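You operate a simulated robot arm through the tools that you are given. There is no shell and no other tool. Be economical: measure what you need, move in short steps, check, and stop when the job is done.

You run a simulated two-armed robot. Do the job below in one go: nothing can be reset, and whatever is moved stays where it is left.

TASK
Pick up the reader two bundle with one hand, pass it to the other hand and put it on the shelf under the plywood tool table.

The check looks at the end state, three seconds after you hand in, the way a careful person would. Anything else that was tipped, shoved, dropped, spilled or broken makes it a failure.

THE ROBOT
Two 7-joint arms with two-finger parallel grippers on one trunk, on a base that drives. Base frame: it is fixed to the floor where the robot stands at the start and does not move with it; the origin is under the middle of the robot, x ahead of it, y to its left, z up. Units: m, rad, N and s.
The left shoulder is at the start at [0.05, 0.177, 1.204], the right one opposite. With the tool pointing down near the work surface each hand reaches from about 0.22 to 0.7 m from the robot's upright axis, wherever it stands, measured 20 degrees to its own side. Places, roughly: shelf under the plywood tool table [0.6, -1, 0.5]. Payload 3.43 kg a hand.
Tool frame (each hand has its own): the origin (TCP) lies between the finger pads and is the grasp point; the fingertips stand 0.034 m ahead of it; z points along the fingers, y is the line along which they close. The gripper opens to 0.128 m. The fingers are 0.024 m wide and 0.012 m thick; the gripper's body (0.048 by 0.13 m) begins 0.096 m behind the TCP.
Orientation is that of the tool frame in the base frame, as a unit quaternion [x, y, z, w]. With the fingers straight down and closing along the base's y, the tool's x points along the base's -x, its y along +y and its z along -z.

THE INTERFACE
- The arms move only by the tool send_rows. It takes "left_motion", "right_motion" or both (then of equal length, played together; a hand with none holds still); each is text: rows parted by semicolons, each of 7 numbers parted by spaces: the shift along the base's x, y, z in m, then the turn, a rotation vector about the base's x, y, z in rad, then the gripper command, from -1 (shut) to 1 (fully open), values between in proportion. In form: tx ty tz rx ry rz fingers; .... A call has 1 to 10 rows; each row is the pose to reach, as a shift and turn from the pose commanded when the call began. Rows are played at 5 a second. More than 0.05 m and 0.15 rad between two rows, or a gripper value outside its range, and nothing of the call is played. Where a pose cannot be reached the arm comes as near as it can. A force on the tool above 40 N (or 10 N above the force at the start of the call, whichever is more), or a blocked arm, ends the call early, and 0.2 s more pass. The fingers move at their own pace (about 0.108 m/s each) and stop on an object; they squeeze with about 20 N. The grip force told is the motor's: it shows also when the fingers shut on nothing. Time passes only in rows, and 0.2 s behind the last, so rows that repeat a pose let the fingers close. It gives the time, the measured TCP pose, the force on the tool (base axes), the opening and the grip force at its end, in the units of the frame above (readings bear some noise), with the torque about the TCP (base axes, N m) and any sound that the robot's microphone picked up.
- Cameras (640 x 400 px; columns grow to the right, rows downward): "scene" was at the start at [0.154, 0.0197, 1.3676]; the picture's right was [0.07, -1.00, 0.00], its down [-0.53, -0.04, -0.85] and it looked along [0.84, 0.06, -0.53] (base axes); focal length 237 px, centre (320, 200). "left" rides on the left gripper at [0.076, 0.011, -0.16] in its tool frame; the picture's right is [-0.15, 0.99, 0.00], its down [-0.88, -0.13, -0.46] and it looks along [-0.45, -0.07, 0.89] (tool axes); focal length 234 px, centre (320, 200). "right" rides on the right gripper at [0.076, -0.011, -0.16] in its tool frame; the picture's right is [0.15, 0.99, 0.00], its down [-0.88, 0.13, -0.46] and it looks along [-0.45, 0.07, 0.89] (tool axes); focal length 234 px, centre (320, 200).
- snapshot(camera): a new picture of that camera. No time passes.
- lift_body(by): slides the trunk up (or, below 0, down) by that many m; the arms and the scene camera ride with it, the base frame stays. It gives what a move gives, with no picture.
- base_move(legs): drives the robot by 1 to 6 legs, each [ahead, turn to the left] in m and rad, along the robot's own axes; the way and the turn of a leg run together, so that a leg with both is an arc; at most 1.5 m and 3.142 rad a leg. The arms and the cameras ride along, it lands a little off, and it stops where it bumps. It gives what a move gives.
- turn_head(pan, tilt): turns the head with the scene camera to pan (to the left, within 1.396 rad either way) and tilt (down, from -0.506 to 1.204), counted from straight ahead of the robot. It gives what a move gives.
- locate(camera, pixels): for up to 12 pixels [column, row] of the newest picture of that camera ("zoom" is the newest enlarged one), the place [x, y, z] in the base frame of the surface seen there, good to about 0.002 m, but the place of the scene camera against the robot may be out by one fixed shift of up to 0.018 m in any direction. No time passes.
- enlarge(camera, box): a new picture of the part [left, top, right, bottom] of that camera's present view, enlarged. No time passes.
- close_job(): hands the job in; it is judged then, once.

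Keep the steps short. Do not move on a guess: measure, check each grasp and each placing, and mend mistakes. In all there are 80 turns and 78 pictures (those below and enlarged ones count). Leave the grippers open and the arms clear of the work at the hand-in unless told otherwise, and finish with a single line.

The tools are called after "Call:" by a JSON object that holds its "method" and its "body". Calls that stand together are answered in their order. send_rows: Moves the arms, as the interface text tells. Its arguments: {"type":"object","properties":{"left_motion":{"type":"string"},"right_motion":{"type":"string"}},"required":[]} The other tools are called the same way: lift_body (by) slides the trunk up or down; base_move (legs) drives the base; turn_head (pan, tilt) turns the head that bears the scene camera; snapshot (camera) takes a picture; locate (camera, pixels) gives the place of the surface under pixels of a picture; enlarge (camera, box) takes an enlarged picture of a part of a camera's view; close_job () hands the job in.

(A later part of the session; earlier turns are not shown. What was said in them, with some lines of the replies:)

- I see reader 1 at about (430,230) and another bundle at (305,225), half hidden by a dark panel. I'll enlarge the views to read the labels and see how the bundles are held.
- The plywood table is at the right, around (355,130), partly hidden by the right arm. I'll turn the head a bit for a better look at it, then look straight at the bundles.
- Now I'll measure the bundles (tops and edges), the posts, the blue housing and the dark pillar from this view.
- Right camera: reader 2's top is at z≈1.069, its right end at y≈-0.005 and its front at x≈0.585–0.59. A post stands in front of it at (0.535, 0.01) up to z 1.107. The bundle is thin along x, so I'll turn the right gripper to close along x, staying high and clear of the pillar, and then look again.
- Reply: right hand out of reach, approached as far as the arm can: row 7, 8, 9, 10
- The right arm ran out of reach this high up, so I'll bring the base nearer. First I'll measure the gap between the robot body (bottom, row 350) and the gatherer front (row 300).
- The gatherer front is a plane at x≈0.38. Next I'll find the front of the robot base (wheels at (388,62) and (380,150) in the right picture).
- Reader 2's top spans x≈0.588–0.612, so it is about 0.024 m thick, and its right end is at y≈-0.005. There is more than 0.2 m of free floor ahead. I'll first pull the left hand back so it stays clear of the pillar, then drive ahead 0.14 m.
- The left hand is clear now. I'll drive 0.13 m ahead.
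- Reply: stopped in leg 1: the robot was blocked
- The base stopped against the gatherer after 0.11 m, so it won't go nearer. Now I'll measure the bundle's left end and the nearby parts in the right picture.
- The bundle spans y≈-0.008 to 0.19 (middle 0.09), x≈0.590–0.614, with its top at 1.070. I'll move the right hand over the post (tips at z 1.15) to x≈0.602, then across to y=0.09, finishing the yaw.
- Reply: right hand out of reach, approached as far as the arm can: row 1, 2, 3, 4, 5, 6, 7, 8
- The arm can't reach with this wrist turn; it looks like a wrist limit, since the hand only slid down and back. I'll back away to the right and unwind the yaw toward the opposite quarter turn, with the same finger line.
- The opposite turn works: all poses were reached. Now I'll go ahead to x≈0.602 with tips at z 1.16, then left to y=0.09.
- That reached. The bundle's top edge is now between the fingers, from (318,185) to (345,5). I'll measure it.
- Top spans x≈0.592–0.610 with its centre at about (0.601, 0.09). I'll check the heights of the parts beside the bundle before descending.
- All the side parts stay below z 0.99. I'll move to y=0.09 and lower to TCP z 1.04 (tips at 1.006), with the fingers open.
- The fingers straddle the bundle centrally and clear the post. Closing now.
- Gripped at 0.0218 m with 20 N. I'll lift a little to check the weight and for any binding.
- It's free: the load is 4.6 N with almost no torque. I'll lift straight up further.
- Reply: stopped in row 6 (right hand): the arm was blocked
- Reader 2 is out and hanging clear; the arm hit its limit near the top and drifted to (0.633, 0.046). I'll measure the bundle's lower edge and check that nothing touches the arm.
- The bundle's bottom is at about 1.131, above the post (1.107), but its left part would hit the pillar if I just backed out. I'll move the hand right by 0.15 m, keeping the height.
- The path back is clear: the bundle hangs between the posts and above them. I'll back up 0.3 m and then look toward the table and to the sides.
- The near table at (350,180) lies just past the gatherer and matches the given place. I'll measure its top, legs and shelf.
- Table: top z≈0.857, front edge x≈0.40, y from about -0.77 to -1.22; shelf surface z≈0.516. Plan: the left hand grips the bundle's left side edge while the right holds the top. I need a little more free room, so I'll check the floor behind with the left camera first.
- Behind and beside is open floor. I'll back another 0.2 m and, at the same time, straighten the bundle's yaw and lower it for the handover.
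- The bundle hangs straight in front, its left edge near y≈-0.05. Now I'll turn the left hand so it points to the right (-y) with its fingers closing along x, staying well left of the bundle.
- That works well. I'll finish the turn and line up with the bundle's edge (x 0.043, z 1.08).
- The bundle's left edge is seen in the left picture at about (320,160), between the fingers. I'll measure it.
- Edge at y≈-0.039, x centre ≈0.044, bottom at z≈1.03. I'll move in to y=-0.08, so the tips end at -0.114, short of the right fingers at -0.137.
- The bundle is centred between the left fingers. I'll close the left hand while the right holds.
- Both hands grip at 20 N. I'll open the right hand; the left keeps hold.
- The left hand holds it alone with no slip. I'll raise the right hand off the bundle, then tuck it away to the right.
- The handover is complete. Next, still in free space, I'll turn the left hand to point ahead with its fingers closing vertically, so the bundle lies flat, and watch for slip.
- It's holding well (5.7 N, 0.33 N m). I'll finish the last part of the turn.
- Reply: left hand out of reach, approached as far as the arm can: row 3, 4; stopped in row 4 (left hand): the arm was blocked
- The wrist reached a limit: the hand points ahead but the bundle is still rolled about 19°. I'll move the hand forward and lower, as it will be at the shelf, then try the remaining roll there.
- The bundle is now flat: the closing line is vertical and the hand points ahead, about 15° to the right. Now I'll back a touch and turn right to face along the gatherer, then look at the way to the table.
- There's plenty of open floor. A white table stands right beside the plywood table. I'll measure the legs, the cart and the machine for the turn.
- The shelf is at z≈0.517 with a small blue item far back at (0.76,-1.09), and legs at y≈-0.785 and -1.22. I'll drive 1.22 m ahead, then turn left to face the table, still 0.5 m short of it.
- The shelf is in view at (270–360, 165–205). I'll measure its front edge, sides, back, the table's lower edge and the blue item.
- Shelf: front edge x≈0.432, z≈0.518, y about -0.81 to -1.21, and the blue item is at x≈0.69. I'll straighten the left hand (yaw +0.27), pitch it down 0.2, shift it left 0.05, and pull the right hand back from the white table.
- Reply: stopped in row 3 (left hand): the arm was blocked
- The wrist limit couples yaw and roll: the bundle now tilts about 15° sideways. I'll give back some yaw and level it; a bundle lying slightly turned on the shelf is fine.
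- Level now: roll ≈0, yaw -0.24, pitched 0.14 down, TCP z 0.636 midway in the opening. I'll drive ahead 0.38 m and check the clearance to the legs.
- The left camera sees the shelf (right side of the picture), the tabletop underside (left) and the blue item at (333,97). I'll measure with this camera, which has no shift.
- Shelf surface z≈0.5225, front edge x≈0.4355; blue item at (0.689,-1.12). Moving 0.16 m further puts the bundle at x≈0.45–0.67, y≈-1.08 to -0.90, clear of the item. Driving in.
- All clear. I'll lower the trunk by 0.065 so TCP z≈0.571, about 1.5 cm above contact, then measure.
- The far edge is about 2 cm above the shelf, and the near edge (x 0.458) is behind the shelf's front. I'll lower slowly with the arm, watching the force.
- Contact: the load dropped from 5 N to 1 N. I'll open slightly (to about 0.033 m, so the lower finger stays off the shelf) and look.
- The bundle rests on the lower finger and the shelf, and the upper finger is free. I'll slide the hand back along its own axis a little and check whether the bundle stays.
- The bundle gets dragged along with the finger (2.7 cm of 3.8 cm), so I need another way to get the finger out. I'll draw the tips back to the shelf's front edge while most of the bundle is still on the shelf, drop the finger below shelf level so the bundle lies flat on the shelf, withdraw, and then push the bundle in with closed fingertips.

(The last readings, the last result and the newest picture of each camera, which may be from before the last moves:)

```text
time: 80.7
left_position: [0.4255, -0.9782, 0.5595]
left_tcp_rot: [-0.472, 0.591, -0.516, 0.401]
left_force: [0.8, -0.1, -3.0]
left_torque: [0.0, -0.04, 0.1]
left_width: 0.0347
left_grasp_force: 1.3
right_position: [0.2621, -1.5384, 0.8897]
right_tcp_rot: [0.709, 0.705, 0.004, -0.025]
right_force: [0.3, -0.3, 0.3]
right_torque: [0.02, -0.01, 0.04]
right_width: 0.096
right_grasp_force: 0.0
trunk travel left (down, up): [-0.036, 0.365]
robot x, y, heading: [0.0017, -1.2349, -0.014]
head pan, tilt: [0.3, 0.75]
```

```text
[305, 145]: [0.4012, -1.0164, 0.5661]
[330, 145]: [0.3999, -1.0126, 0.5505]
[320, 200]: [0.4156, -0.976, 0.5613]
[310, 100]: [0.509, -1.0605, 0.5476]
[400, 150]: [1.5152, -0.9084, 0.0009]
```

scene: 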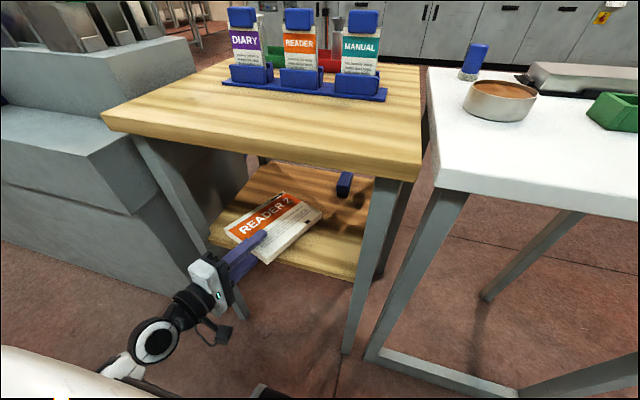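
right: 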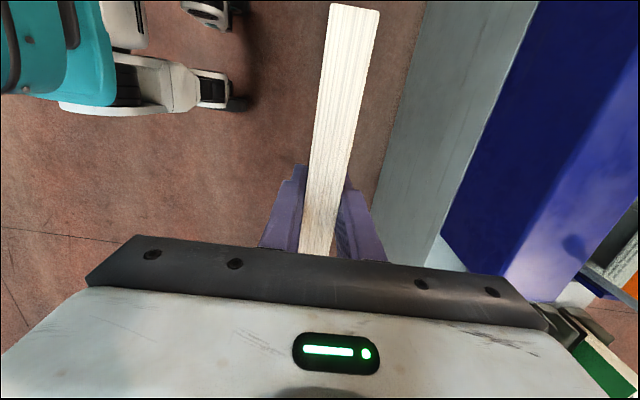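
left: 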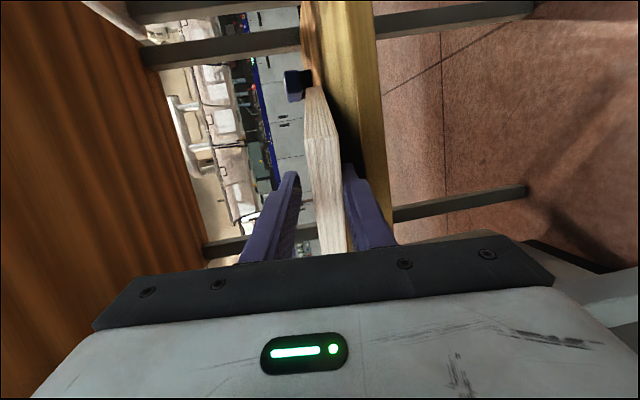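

The near corner is now at x=0.401 and the tips are at about x≈0.458. I'll go 3 cm further back, then lower the finger below the shelf level.

Call:
{"method": "send_rows", "body": {"left_motion": "-0.015 0.0037 0 0 0 0 -0.48;-0.032 0.0078 0 0 0 0 -0.48;-0.032 0.0078 -0.006 0 0 0 -0.48;-0.032 0.0078 -0.012 0 0 0 -0.48;-0.032 0.0078 -0.018 0 0 0 -0.48"}}

Call:
{"method": "snapshot", "body": {"camera": "left"}}

Call:
{"method": "locate", "body": {"camera": "left", "pixels": [[305, 145], [330, 145], [320, 200], [310, 100], [350, 170]]}}

```text
time: 81.9
left_position: [0.3935, -0.9704, 0.5409]
left_tcp_rot: [-0.471, 0.592, -0.517, 0.4]
left_force: [-0.2, -0.2, -3.0]
left_torque: [0.01, -0.03, -0.01]
left_width: 0.0346
left_grasp_force: 1.3
right_position: [0.2616, -1.5389, 0.887]
right_tcp_rot: [0.71, 0.704, 0.004, -0.024]
right_force: [-0.3, -0.3, -0.6]
right_torque: [-0.02, 0.02, -0.01]
right_width: 0.0959
right_grasp_force: 0.1
trunk travel left (down, up): [-0.036, 0.365]
robot x, y, heading: [0.0036, -1.2344, -0.012]
head pan, tilt: [0.3, 0.75]
```

```text
16 pictures are left
```

left: 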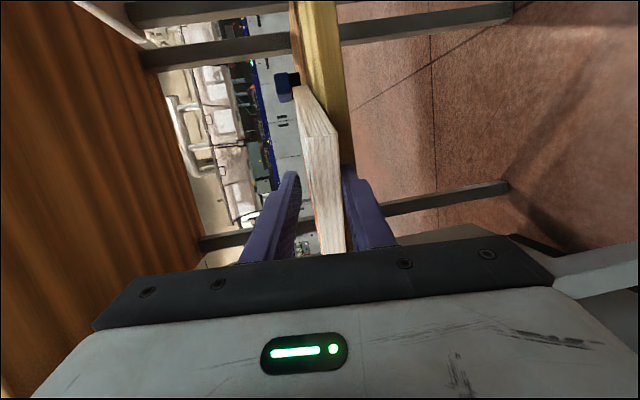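

```text
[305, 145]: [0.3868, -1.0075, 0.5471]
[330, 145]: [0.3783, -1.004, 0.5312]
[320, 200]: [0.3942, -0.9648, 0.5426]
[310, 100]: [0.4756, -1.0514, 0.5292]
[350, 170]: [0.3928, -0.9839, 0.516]
```

Nearly flat: the near edge's bottom is at about 0.528. I'll lower 1.2 cm more to take the finger's load off fully.

Call:
{"method": "send_rows", "body": {"left_motion": "0 0 -0.004 0 0 0 -0.48;0 0 -0.008 0 0 0 -0.48;0 0 -0.010 0 0 0 -0.48;0 0 -0.010 0 0 0 -0.48"}}

Call:
{"method": "snapshot", "body": {"camera": "left"}}

Call:
{"method": "locate", "body": {"camera": "left", "pixels": [[305, 145], [328, 145], [318, 200], [305, 105], [285, 87]]}}

```text
time: 82.9
left_position: [0.3942, -0.9703, 0.5321]
left_tcp_rot: [-0.471, 0.592, -0.517, 0.401]
left_force: [-0.4, -0.8, -0.7]
left_torque: [0.01, 0.0, -0.01]
left_width: 0.0333
left_grasp_force: 0.0
right_position: [0.2621, -1.5395, 0.8878]
right_tcp_rot: [0.71, 0.704, 0.005, -0.024]
right_force: [-0.8, 0.0, 0.0]
right_torque: [0.04, 0.0, 0.01]
right_width: 0.0962
right_grasp_force: 0.0
trunk travel left (down, up): [-0.036, 0.365]
robot x, y, heading: [0.0049, -1.237, -0.014]
head pan, tilt: [0.3, 0.75]
```

```text
15 pictures are left
```

left: 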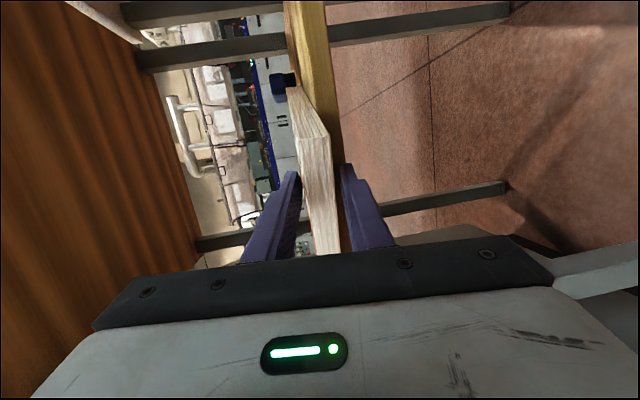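

```text
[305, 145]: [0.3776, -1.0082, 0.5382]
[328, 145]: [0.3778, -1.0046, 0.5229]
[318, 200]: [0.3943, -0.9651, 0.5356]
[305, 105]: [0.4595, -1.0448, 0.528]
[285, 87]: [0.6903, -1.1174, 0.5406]
```

The load is off (≈0 N), there's a visible gap to the lower finger, and the bundle lies flat on the shelf, overhanging about 5 cm. I'll open a little more and withdraw straight back.

Call:
{"method": "send_rows", "body": {"left_motion": "0 0 0.001 0 0 0 -0.38;0 0 0.001 0 0 0 -0.38;-0.02 0.0049 0.001 0 0 0 -0.38;-0.04 0.0098 0.001 0 0 0 -0.38;-0.06 0.0147 0.001 0 0 0 -0.38;-0.08 0.0196 0.001 0 0 0 -0.38"}}

Call:
{"method": "snapshot", "body": {"camera": "left"}}

Call:
{"method": "snapshot", "body": {"camera": "scene"}}

```text
time: 84.3
left_position: [0.3146, -0.9487, 0.5322]
left_tcp_rot: [-0.471, 0.591, -0.517, 0.402]
left_force: [0.4, 0.3, -0.4]
left_torque: [0.01, -0.01, 0.0]
left_width: 0.0398
left_grasp_force: 0.1
right_position: [0.2632, -1.5386, 0.8884]
right_tcp_rot: [0.71, 0.704, 0.006, -0.024]
right_force: [0.6, -0.4, 0.1]
right_torque: [0.0, -0.03, 0.01]
right_width: 0.0957
right_grasp_force: 0.1
trunk travel left (down, up): [-0.036, 0.365]
robot x, y, heading: [0.0035, -1.2341, -0.017]
head pan, tilt: [0.3, 0.75]
```

```text
14 pictures are left
```

left: 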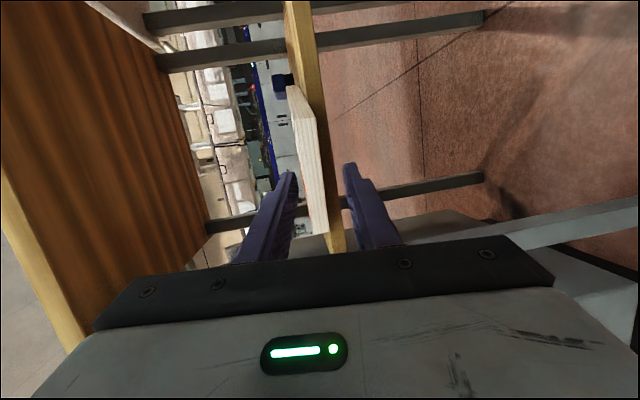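

```text
13 pictures are left
```

scene: 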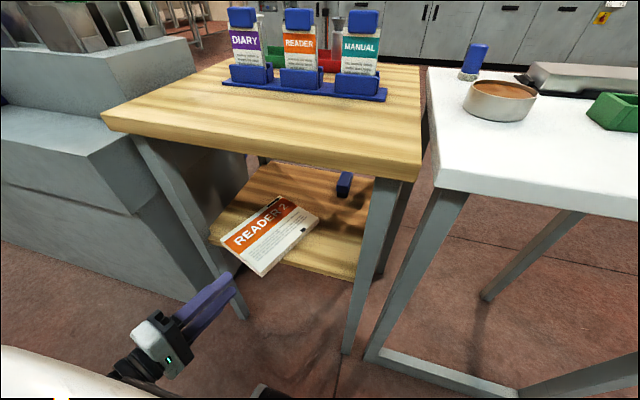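

Free and stable on the shelf. Now I'll push it in with closed fingertips. First I'll measure its near face (left picture, (300,115) to (320,232)).

Call:
{"method": "locate", "body": {"camera": "left", "pixels": [[298, 120], [313, 120], [300, 150], [312, 175], [320, 228], [310, 232], [292, 92], [330, 150]]}}

Call:
{"method": "locate", "body": {"camera": "scene", "pixels": [[262, 272], [224, 240], [318, 218], [280, 197], [240, 258], [343, 185]]}}

```text
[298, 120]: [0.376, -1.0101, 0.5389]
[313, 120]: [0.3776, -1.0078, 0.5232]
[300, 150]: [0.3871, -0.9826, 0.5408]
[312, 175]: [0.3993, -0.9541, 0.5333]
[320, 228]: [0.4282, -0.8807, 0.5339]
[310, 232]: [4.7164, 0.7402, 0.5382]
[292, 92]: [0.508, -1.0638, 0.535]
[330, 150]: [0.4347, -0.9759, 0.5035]
```

```text
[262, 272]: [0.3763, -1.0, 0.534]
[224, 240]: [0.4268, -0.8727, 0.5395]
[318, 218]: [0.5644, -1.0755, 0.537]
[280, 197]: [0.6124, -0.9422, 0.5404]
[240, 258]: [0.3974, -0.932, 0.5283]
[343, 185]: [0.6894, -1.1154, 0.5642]
```

Near face runs from (0.377,-1.011) to (0.430,-0.876), so the bundle is turned about 21°. I'll push along +x at y≈-0.995, right of its centre, so it also straightens. Tip centre at z 0.541, just above the shelf. First I'll close and line up.

Call:
{"method": "send_rows", "body": {"left_motion": "-0.01 -0.01 0.006 0 0 0 -1;-0.01 -0.025 0.014 0 0 0 -1;-0.01 -0.038 0.014 0 0 0 -1;0.01 -0.038 0.014 0 0 0 -1;0.025 -0.038 0.014 0 0 0 -1"}}

Call:
{"method": "snapshot", "body": {"camera": "left"}}

```text
time: 85.5
left_position: [0.3384, -0.9886, 0.5462]
left_tcp_rot: [-0.472, 0.59, -0.518, 0.401]
left_force: [0.1, 0.0, 0.1]
left_torque: [0.03, -0.01, -0.01]
left_width: 0.0002
left_grasp_force: 19.8
right_position: [0.2616, -1.5401, 0.8883]
right_tcp_rot: [0.71, 0.703, 0.005, -0.024]
right_force: [0.4, -0.5, -0.1]
right_torque: [-0.03, -0.01, 0.01]
right_width: 0.0961
right_grasp_force: 0.1
trunk travel left (down, up): [-0.036, 0.365]
robot x, y, heading: [0.0037, -1.2369, -0.013]
head pan, tilt: [0.3, 0.75]
```

```text
12 pictures are left
```

left: 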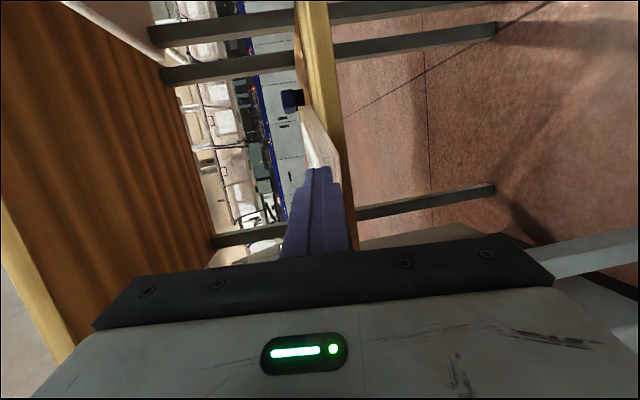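

The closed tips are aligned with the near face. I'll push forward in small steps, 6 cm in total, then look.

Call:
{"method": "send_rows", "body": {"left_motion": "0.01 0 0 0 0 0 -1;0.02 0 0 0 0 0 -1;0.03 0 0 0 0 0 -1;0.04 0 0 0 0 0 -1;0.05 0 0 0 0 0 -1;0.06 0 0 0 0 0 -1"}}

Call:
{"method": "snapshot", "body": {"camera": "scene"}}

Call:
{"method": "locate", "body": {"camera": "scene", "pixels": [[343, 185], [318, 218], [280, 197], [262, 260], [300, 230]]}}

```text
time: 86.9
left_position: [0.3987, -0.989, 0.5454]
left_tcp_rot: [-0.472, 0.59, -0.517, 0.403]
left_force: [-1.9, 0.1, 1.6]
left_torque: [0.01, -0.01, -0.04]
left_width: 0.0001
left_grasp_force: 20.0
right_position: [0.2622, -1.5391, 0.8885]
right_tcp_rot: [0.709, 0.704, 0.006, -0.024]
right_force: [0.7, -0.7, 0.1]
right_torque: [-0.01, -0.02, 0.01]
right_width: 0.096
right_grasp_force: 0.1
trunk travel left (down, up): [-0.036, 0.365]
robot x, y, heading: [0.0005, -1.2358, -0.016]
head pan, tilt: [0.3, 0.75]
```

```text
11 pictures are left
```

scene: 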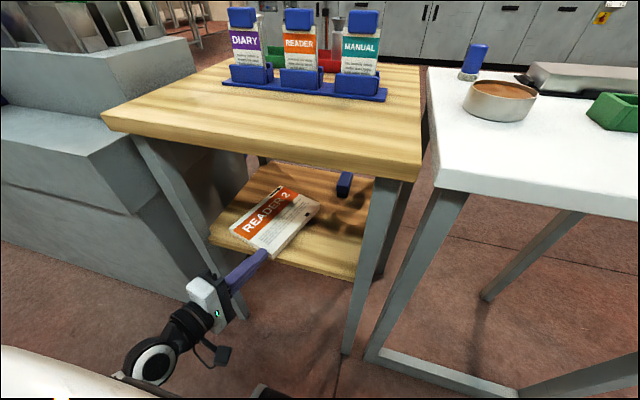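

```text
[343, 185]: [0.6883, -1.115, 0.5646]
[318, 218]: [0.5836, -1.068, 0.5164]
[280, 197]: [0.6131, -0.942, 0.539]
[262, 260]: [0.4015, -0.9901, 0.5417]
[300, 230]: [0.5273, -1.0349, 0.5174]
```

It slides nicely (2 N) and is straightening. Another 4.5 cm.

Call:
{"method": "send_rows", "body": {"left_motion": "0.01 0.003 0 0 0 0 -1;0.02 0.006 0 0 0 0 -1;0.03 0.009 0 0 0 0 -1;0.04 0.012 0 0 0 0 -1;0.047 0.012 0 0 0 0 -1"}}

Call:
{"method": "snapshot", "body": {"camera": "scene"}}

Call:
{"method": "snapshot", "body": {"camera": "left"}}

```text
time: 88.1
left_position: [0.4458, -0.9762, 0.5465]
left_tcp_rot: [-0.471, 0.59, -0.517, 0.403]
left_force: [-0.8, 0.2, 0.4]
left_torque: [0.02, 0.03, -0.02]
left_width: 0.0001
left_grasp_force: 19.9
right_position: [0.263, -1.5387, 0.8878]
right_tcp_rot: [0.71, 0.704, 0.005, -0.023]
right_force: [0.9, 0.4, -0.3]
right_torque: [-0.01, -0.03, -0.03]
right_width: 0.0961
right_grasp_force: 0.0
trunk travel left (down, up): [-0.036, 0.365]
robot x, y, heading: [0.0075, -1.2366, -0.018]
head pan, tilt: [0.3, 0.75]
```

```text
10 pictures are left
```

scene: 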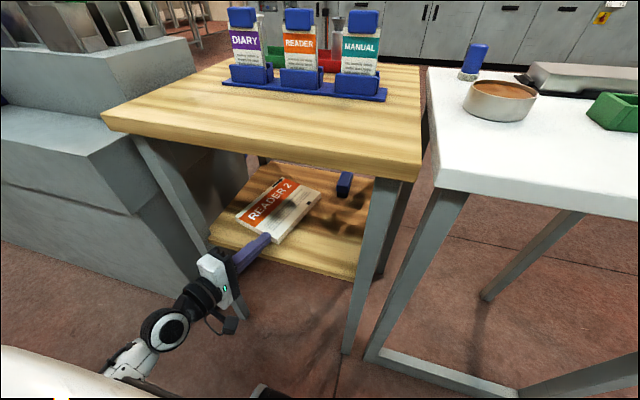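

```text
9 pictures are left
```

left: 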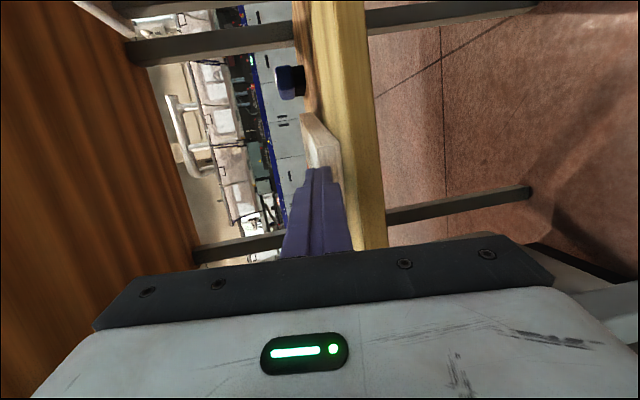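

The bundle is fully on the shelf, its near edge at about x≈0.475, behind the front (0.4355). I'll pull the hand back, open it once it's clear of the table, and measure.

Call:
{"method": "send_rows", "body": {"left_motion": "-0.03 0.005 0.002 0 0 0 -1;-0.07 0.01 0.005 0 0 0 -1;-0.11 0.015 0.01 0 0 0 -1;-0.15 0.02 0.01 0 0 0 -1;-0.15 0.02 0.01 0 0 0 0"}}

Call:
{"method": "base_move", "body": {"legs": [[-0.45, 0]]}}

Call:
{"method": "snapshot", "body": {"camera": "scene"}}

```text
time: 89.3
left_position: [0.3009, -0.9571, 0.562]
left_tcp_rot: [-0.467, 0.587, -0.525, 0.403]
left_force: [-0.7, 0.3, 0.0]
left_torque: [-0.02, 0.04, 0.0]
left_width: 0.064
left_grasp_force: 0.1
left hand out of reach, approached as far as the arm can: row 4
right_position: [0.2619, -1.5387, 0.8877]
right_tcp_rot: [0.71, 0.704, 0.005, -0.023]
right_force: [0.0, 0.3, -0.3]
right_torque: [0.01, -0.01, -0.01]
right_width: 0.0961
right_grasp_force: 0.1
trunk travel left (down, up): [-0.036, 0.365]
robot x, y, heading: [0.0042, -1.2377, -0.014]
head pan, tilt: [0.3, 0.75]
```

```text
time: 92.1
left_position: [-0.1519, -0.9502, 0.5604]
left_tcp_rot: [-0.467, 0.586, -0.524, 0.404]
left_force: [0.1, -0.1, -0.4]
left_torque: [-0.01, -0.01, 0.03]
left_width: 0.064
left_grasp_force: 0.1
right_position: [-0.1898, -1.5325, 0.8885]
right_tcp_rot: [0.71, 0.704, 0.004, -0.024]
right_force: [-0.7, 0.0, 0.5]
right_torque: [0.01, -0.01, -0.03]
right_width: 0.0959
right_grasp_force: 0.0
trunk travel left (down, up): [-0.036, 0.365]
robot x, y, heading: [-0.4517, -1.2317, -0.017]
head pan, tilt: [0.3, 0.75]
```

```text
8 pictures are left
```

scene: 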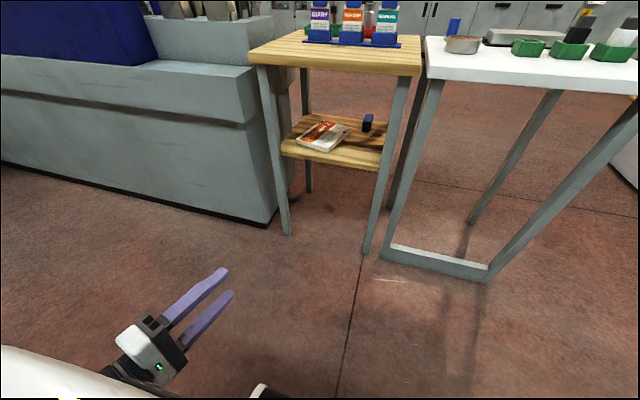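

The robot is clear. I'll open both grippers fully and take a final close look at the shelf.

Call:
{"method": "send_rows", "body": {"left_motion": "0 0 0 0 0 0 1;0 0 0 0 0 0 1;0 0 0 0 0 0 1", "right_motion": "0 0 0 0 0 0 1;0 0 0 0 0 0 1;0 0 0 0 0 0 1"}}

Call:
{"method": "enlarge", "body": {"camera": "scene", "box": [250, 0, 440, 190]}}

Call:
{"method": "locate", "body": {"camera": "scene", "pixels": [[298, 142], [324, 148], [348, 131], [320, 123], [368, 120], [335, 160]]}}

```text
time: 92.9
left_position: [-0.1525, -0.9517, 0.5619]
left_tcp_rot: [-0.468, 0.587, -0.524, 0.404]
left_force: [0.0, -0.1, -0.5]
left_torque: [0.0, -0.03, 0.0]
left_width: 0.128
left_grasp_force: 0.1
right_position: [-0.191, -1.5326, 0.8876]
right_tcp_rot: [0.709, 0.705, 0.004, -0.024]
right_force: [-0.5, 0.4, 0.3]
right_torque: [0.0, -0.01, -0.03]
right_width: 0.1279
right_grasp_force: 0.0
trunk travel left (down, up): [-0.036, 0.365]
robot x, y, heading: [-0.4484, -1.228, -0.01]
head pan, tilt: [0.3, 0.75]
```

```text
2.11 times, centred on (345, 95) of scene
```

zoom: 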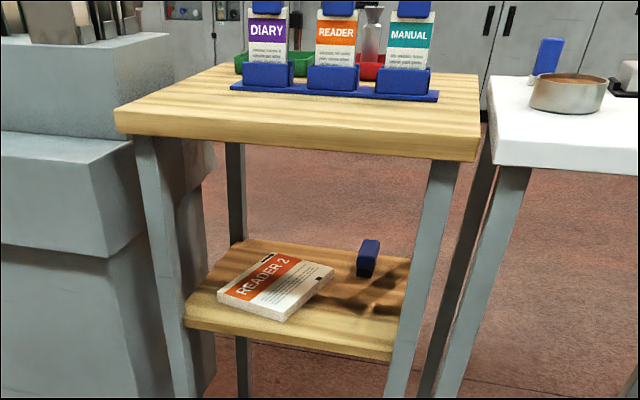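

```text
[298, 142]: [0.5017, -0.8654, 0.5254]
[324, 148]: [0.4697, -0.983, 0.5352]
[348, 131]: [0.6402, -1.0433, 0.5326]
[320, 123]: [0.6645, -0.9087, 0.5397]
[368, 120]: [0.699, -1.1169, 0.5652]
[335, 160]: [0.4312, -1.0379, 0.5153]
```

The reader two bundle lies flat and fully on the shelf (x 0.47–0.66), and the blue item hasn't moved. Both grippers are open and clear, so I'm handing in.

Call:
{"method": "close_job", "body": {}}

```text
The job is handed in.
```

Reader two was picked up with the right hand, passed to the left, and now lies flat and fully on the shelf under the plywood tool table; no other item was seen to move.
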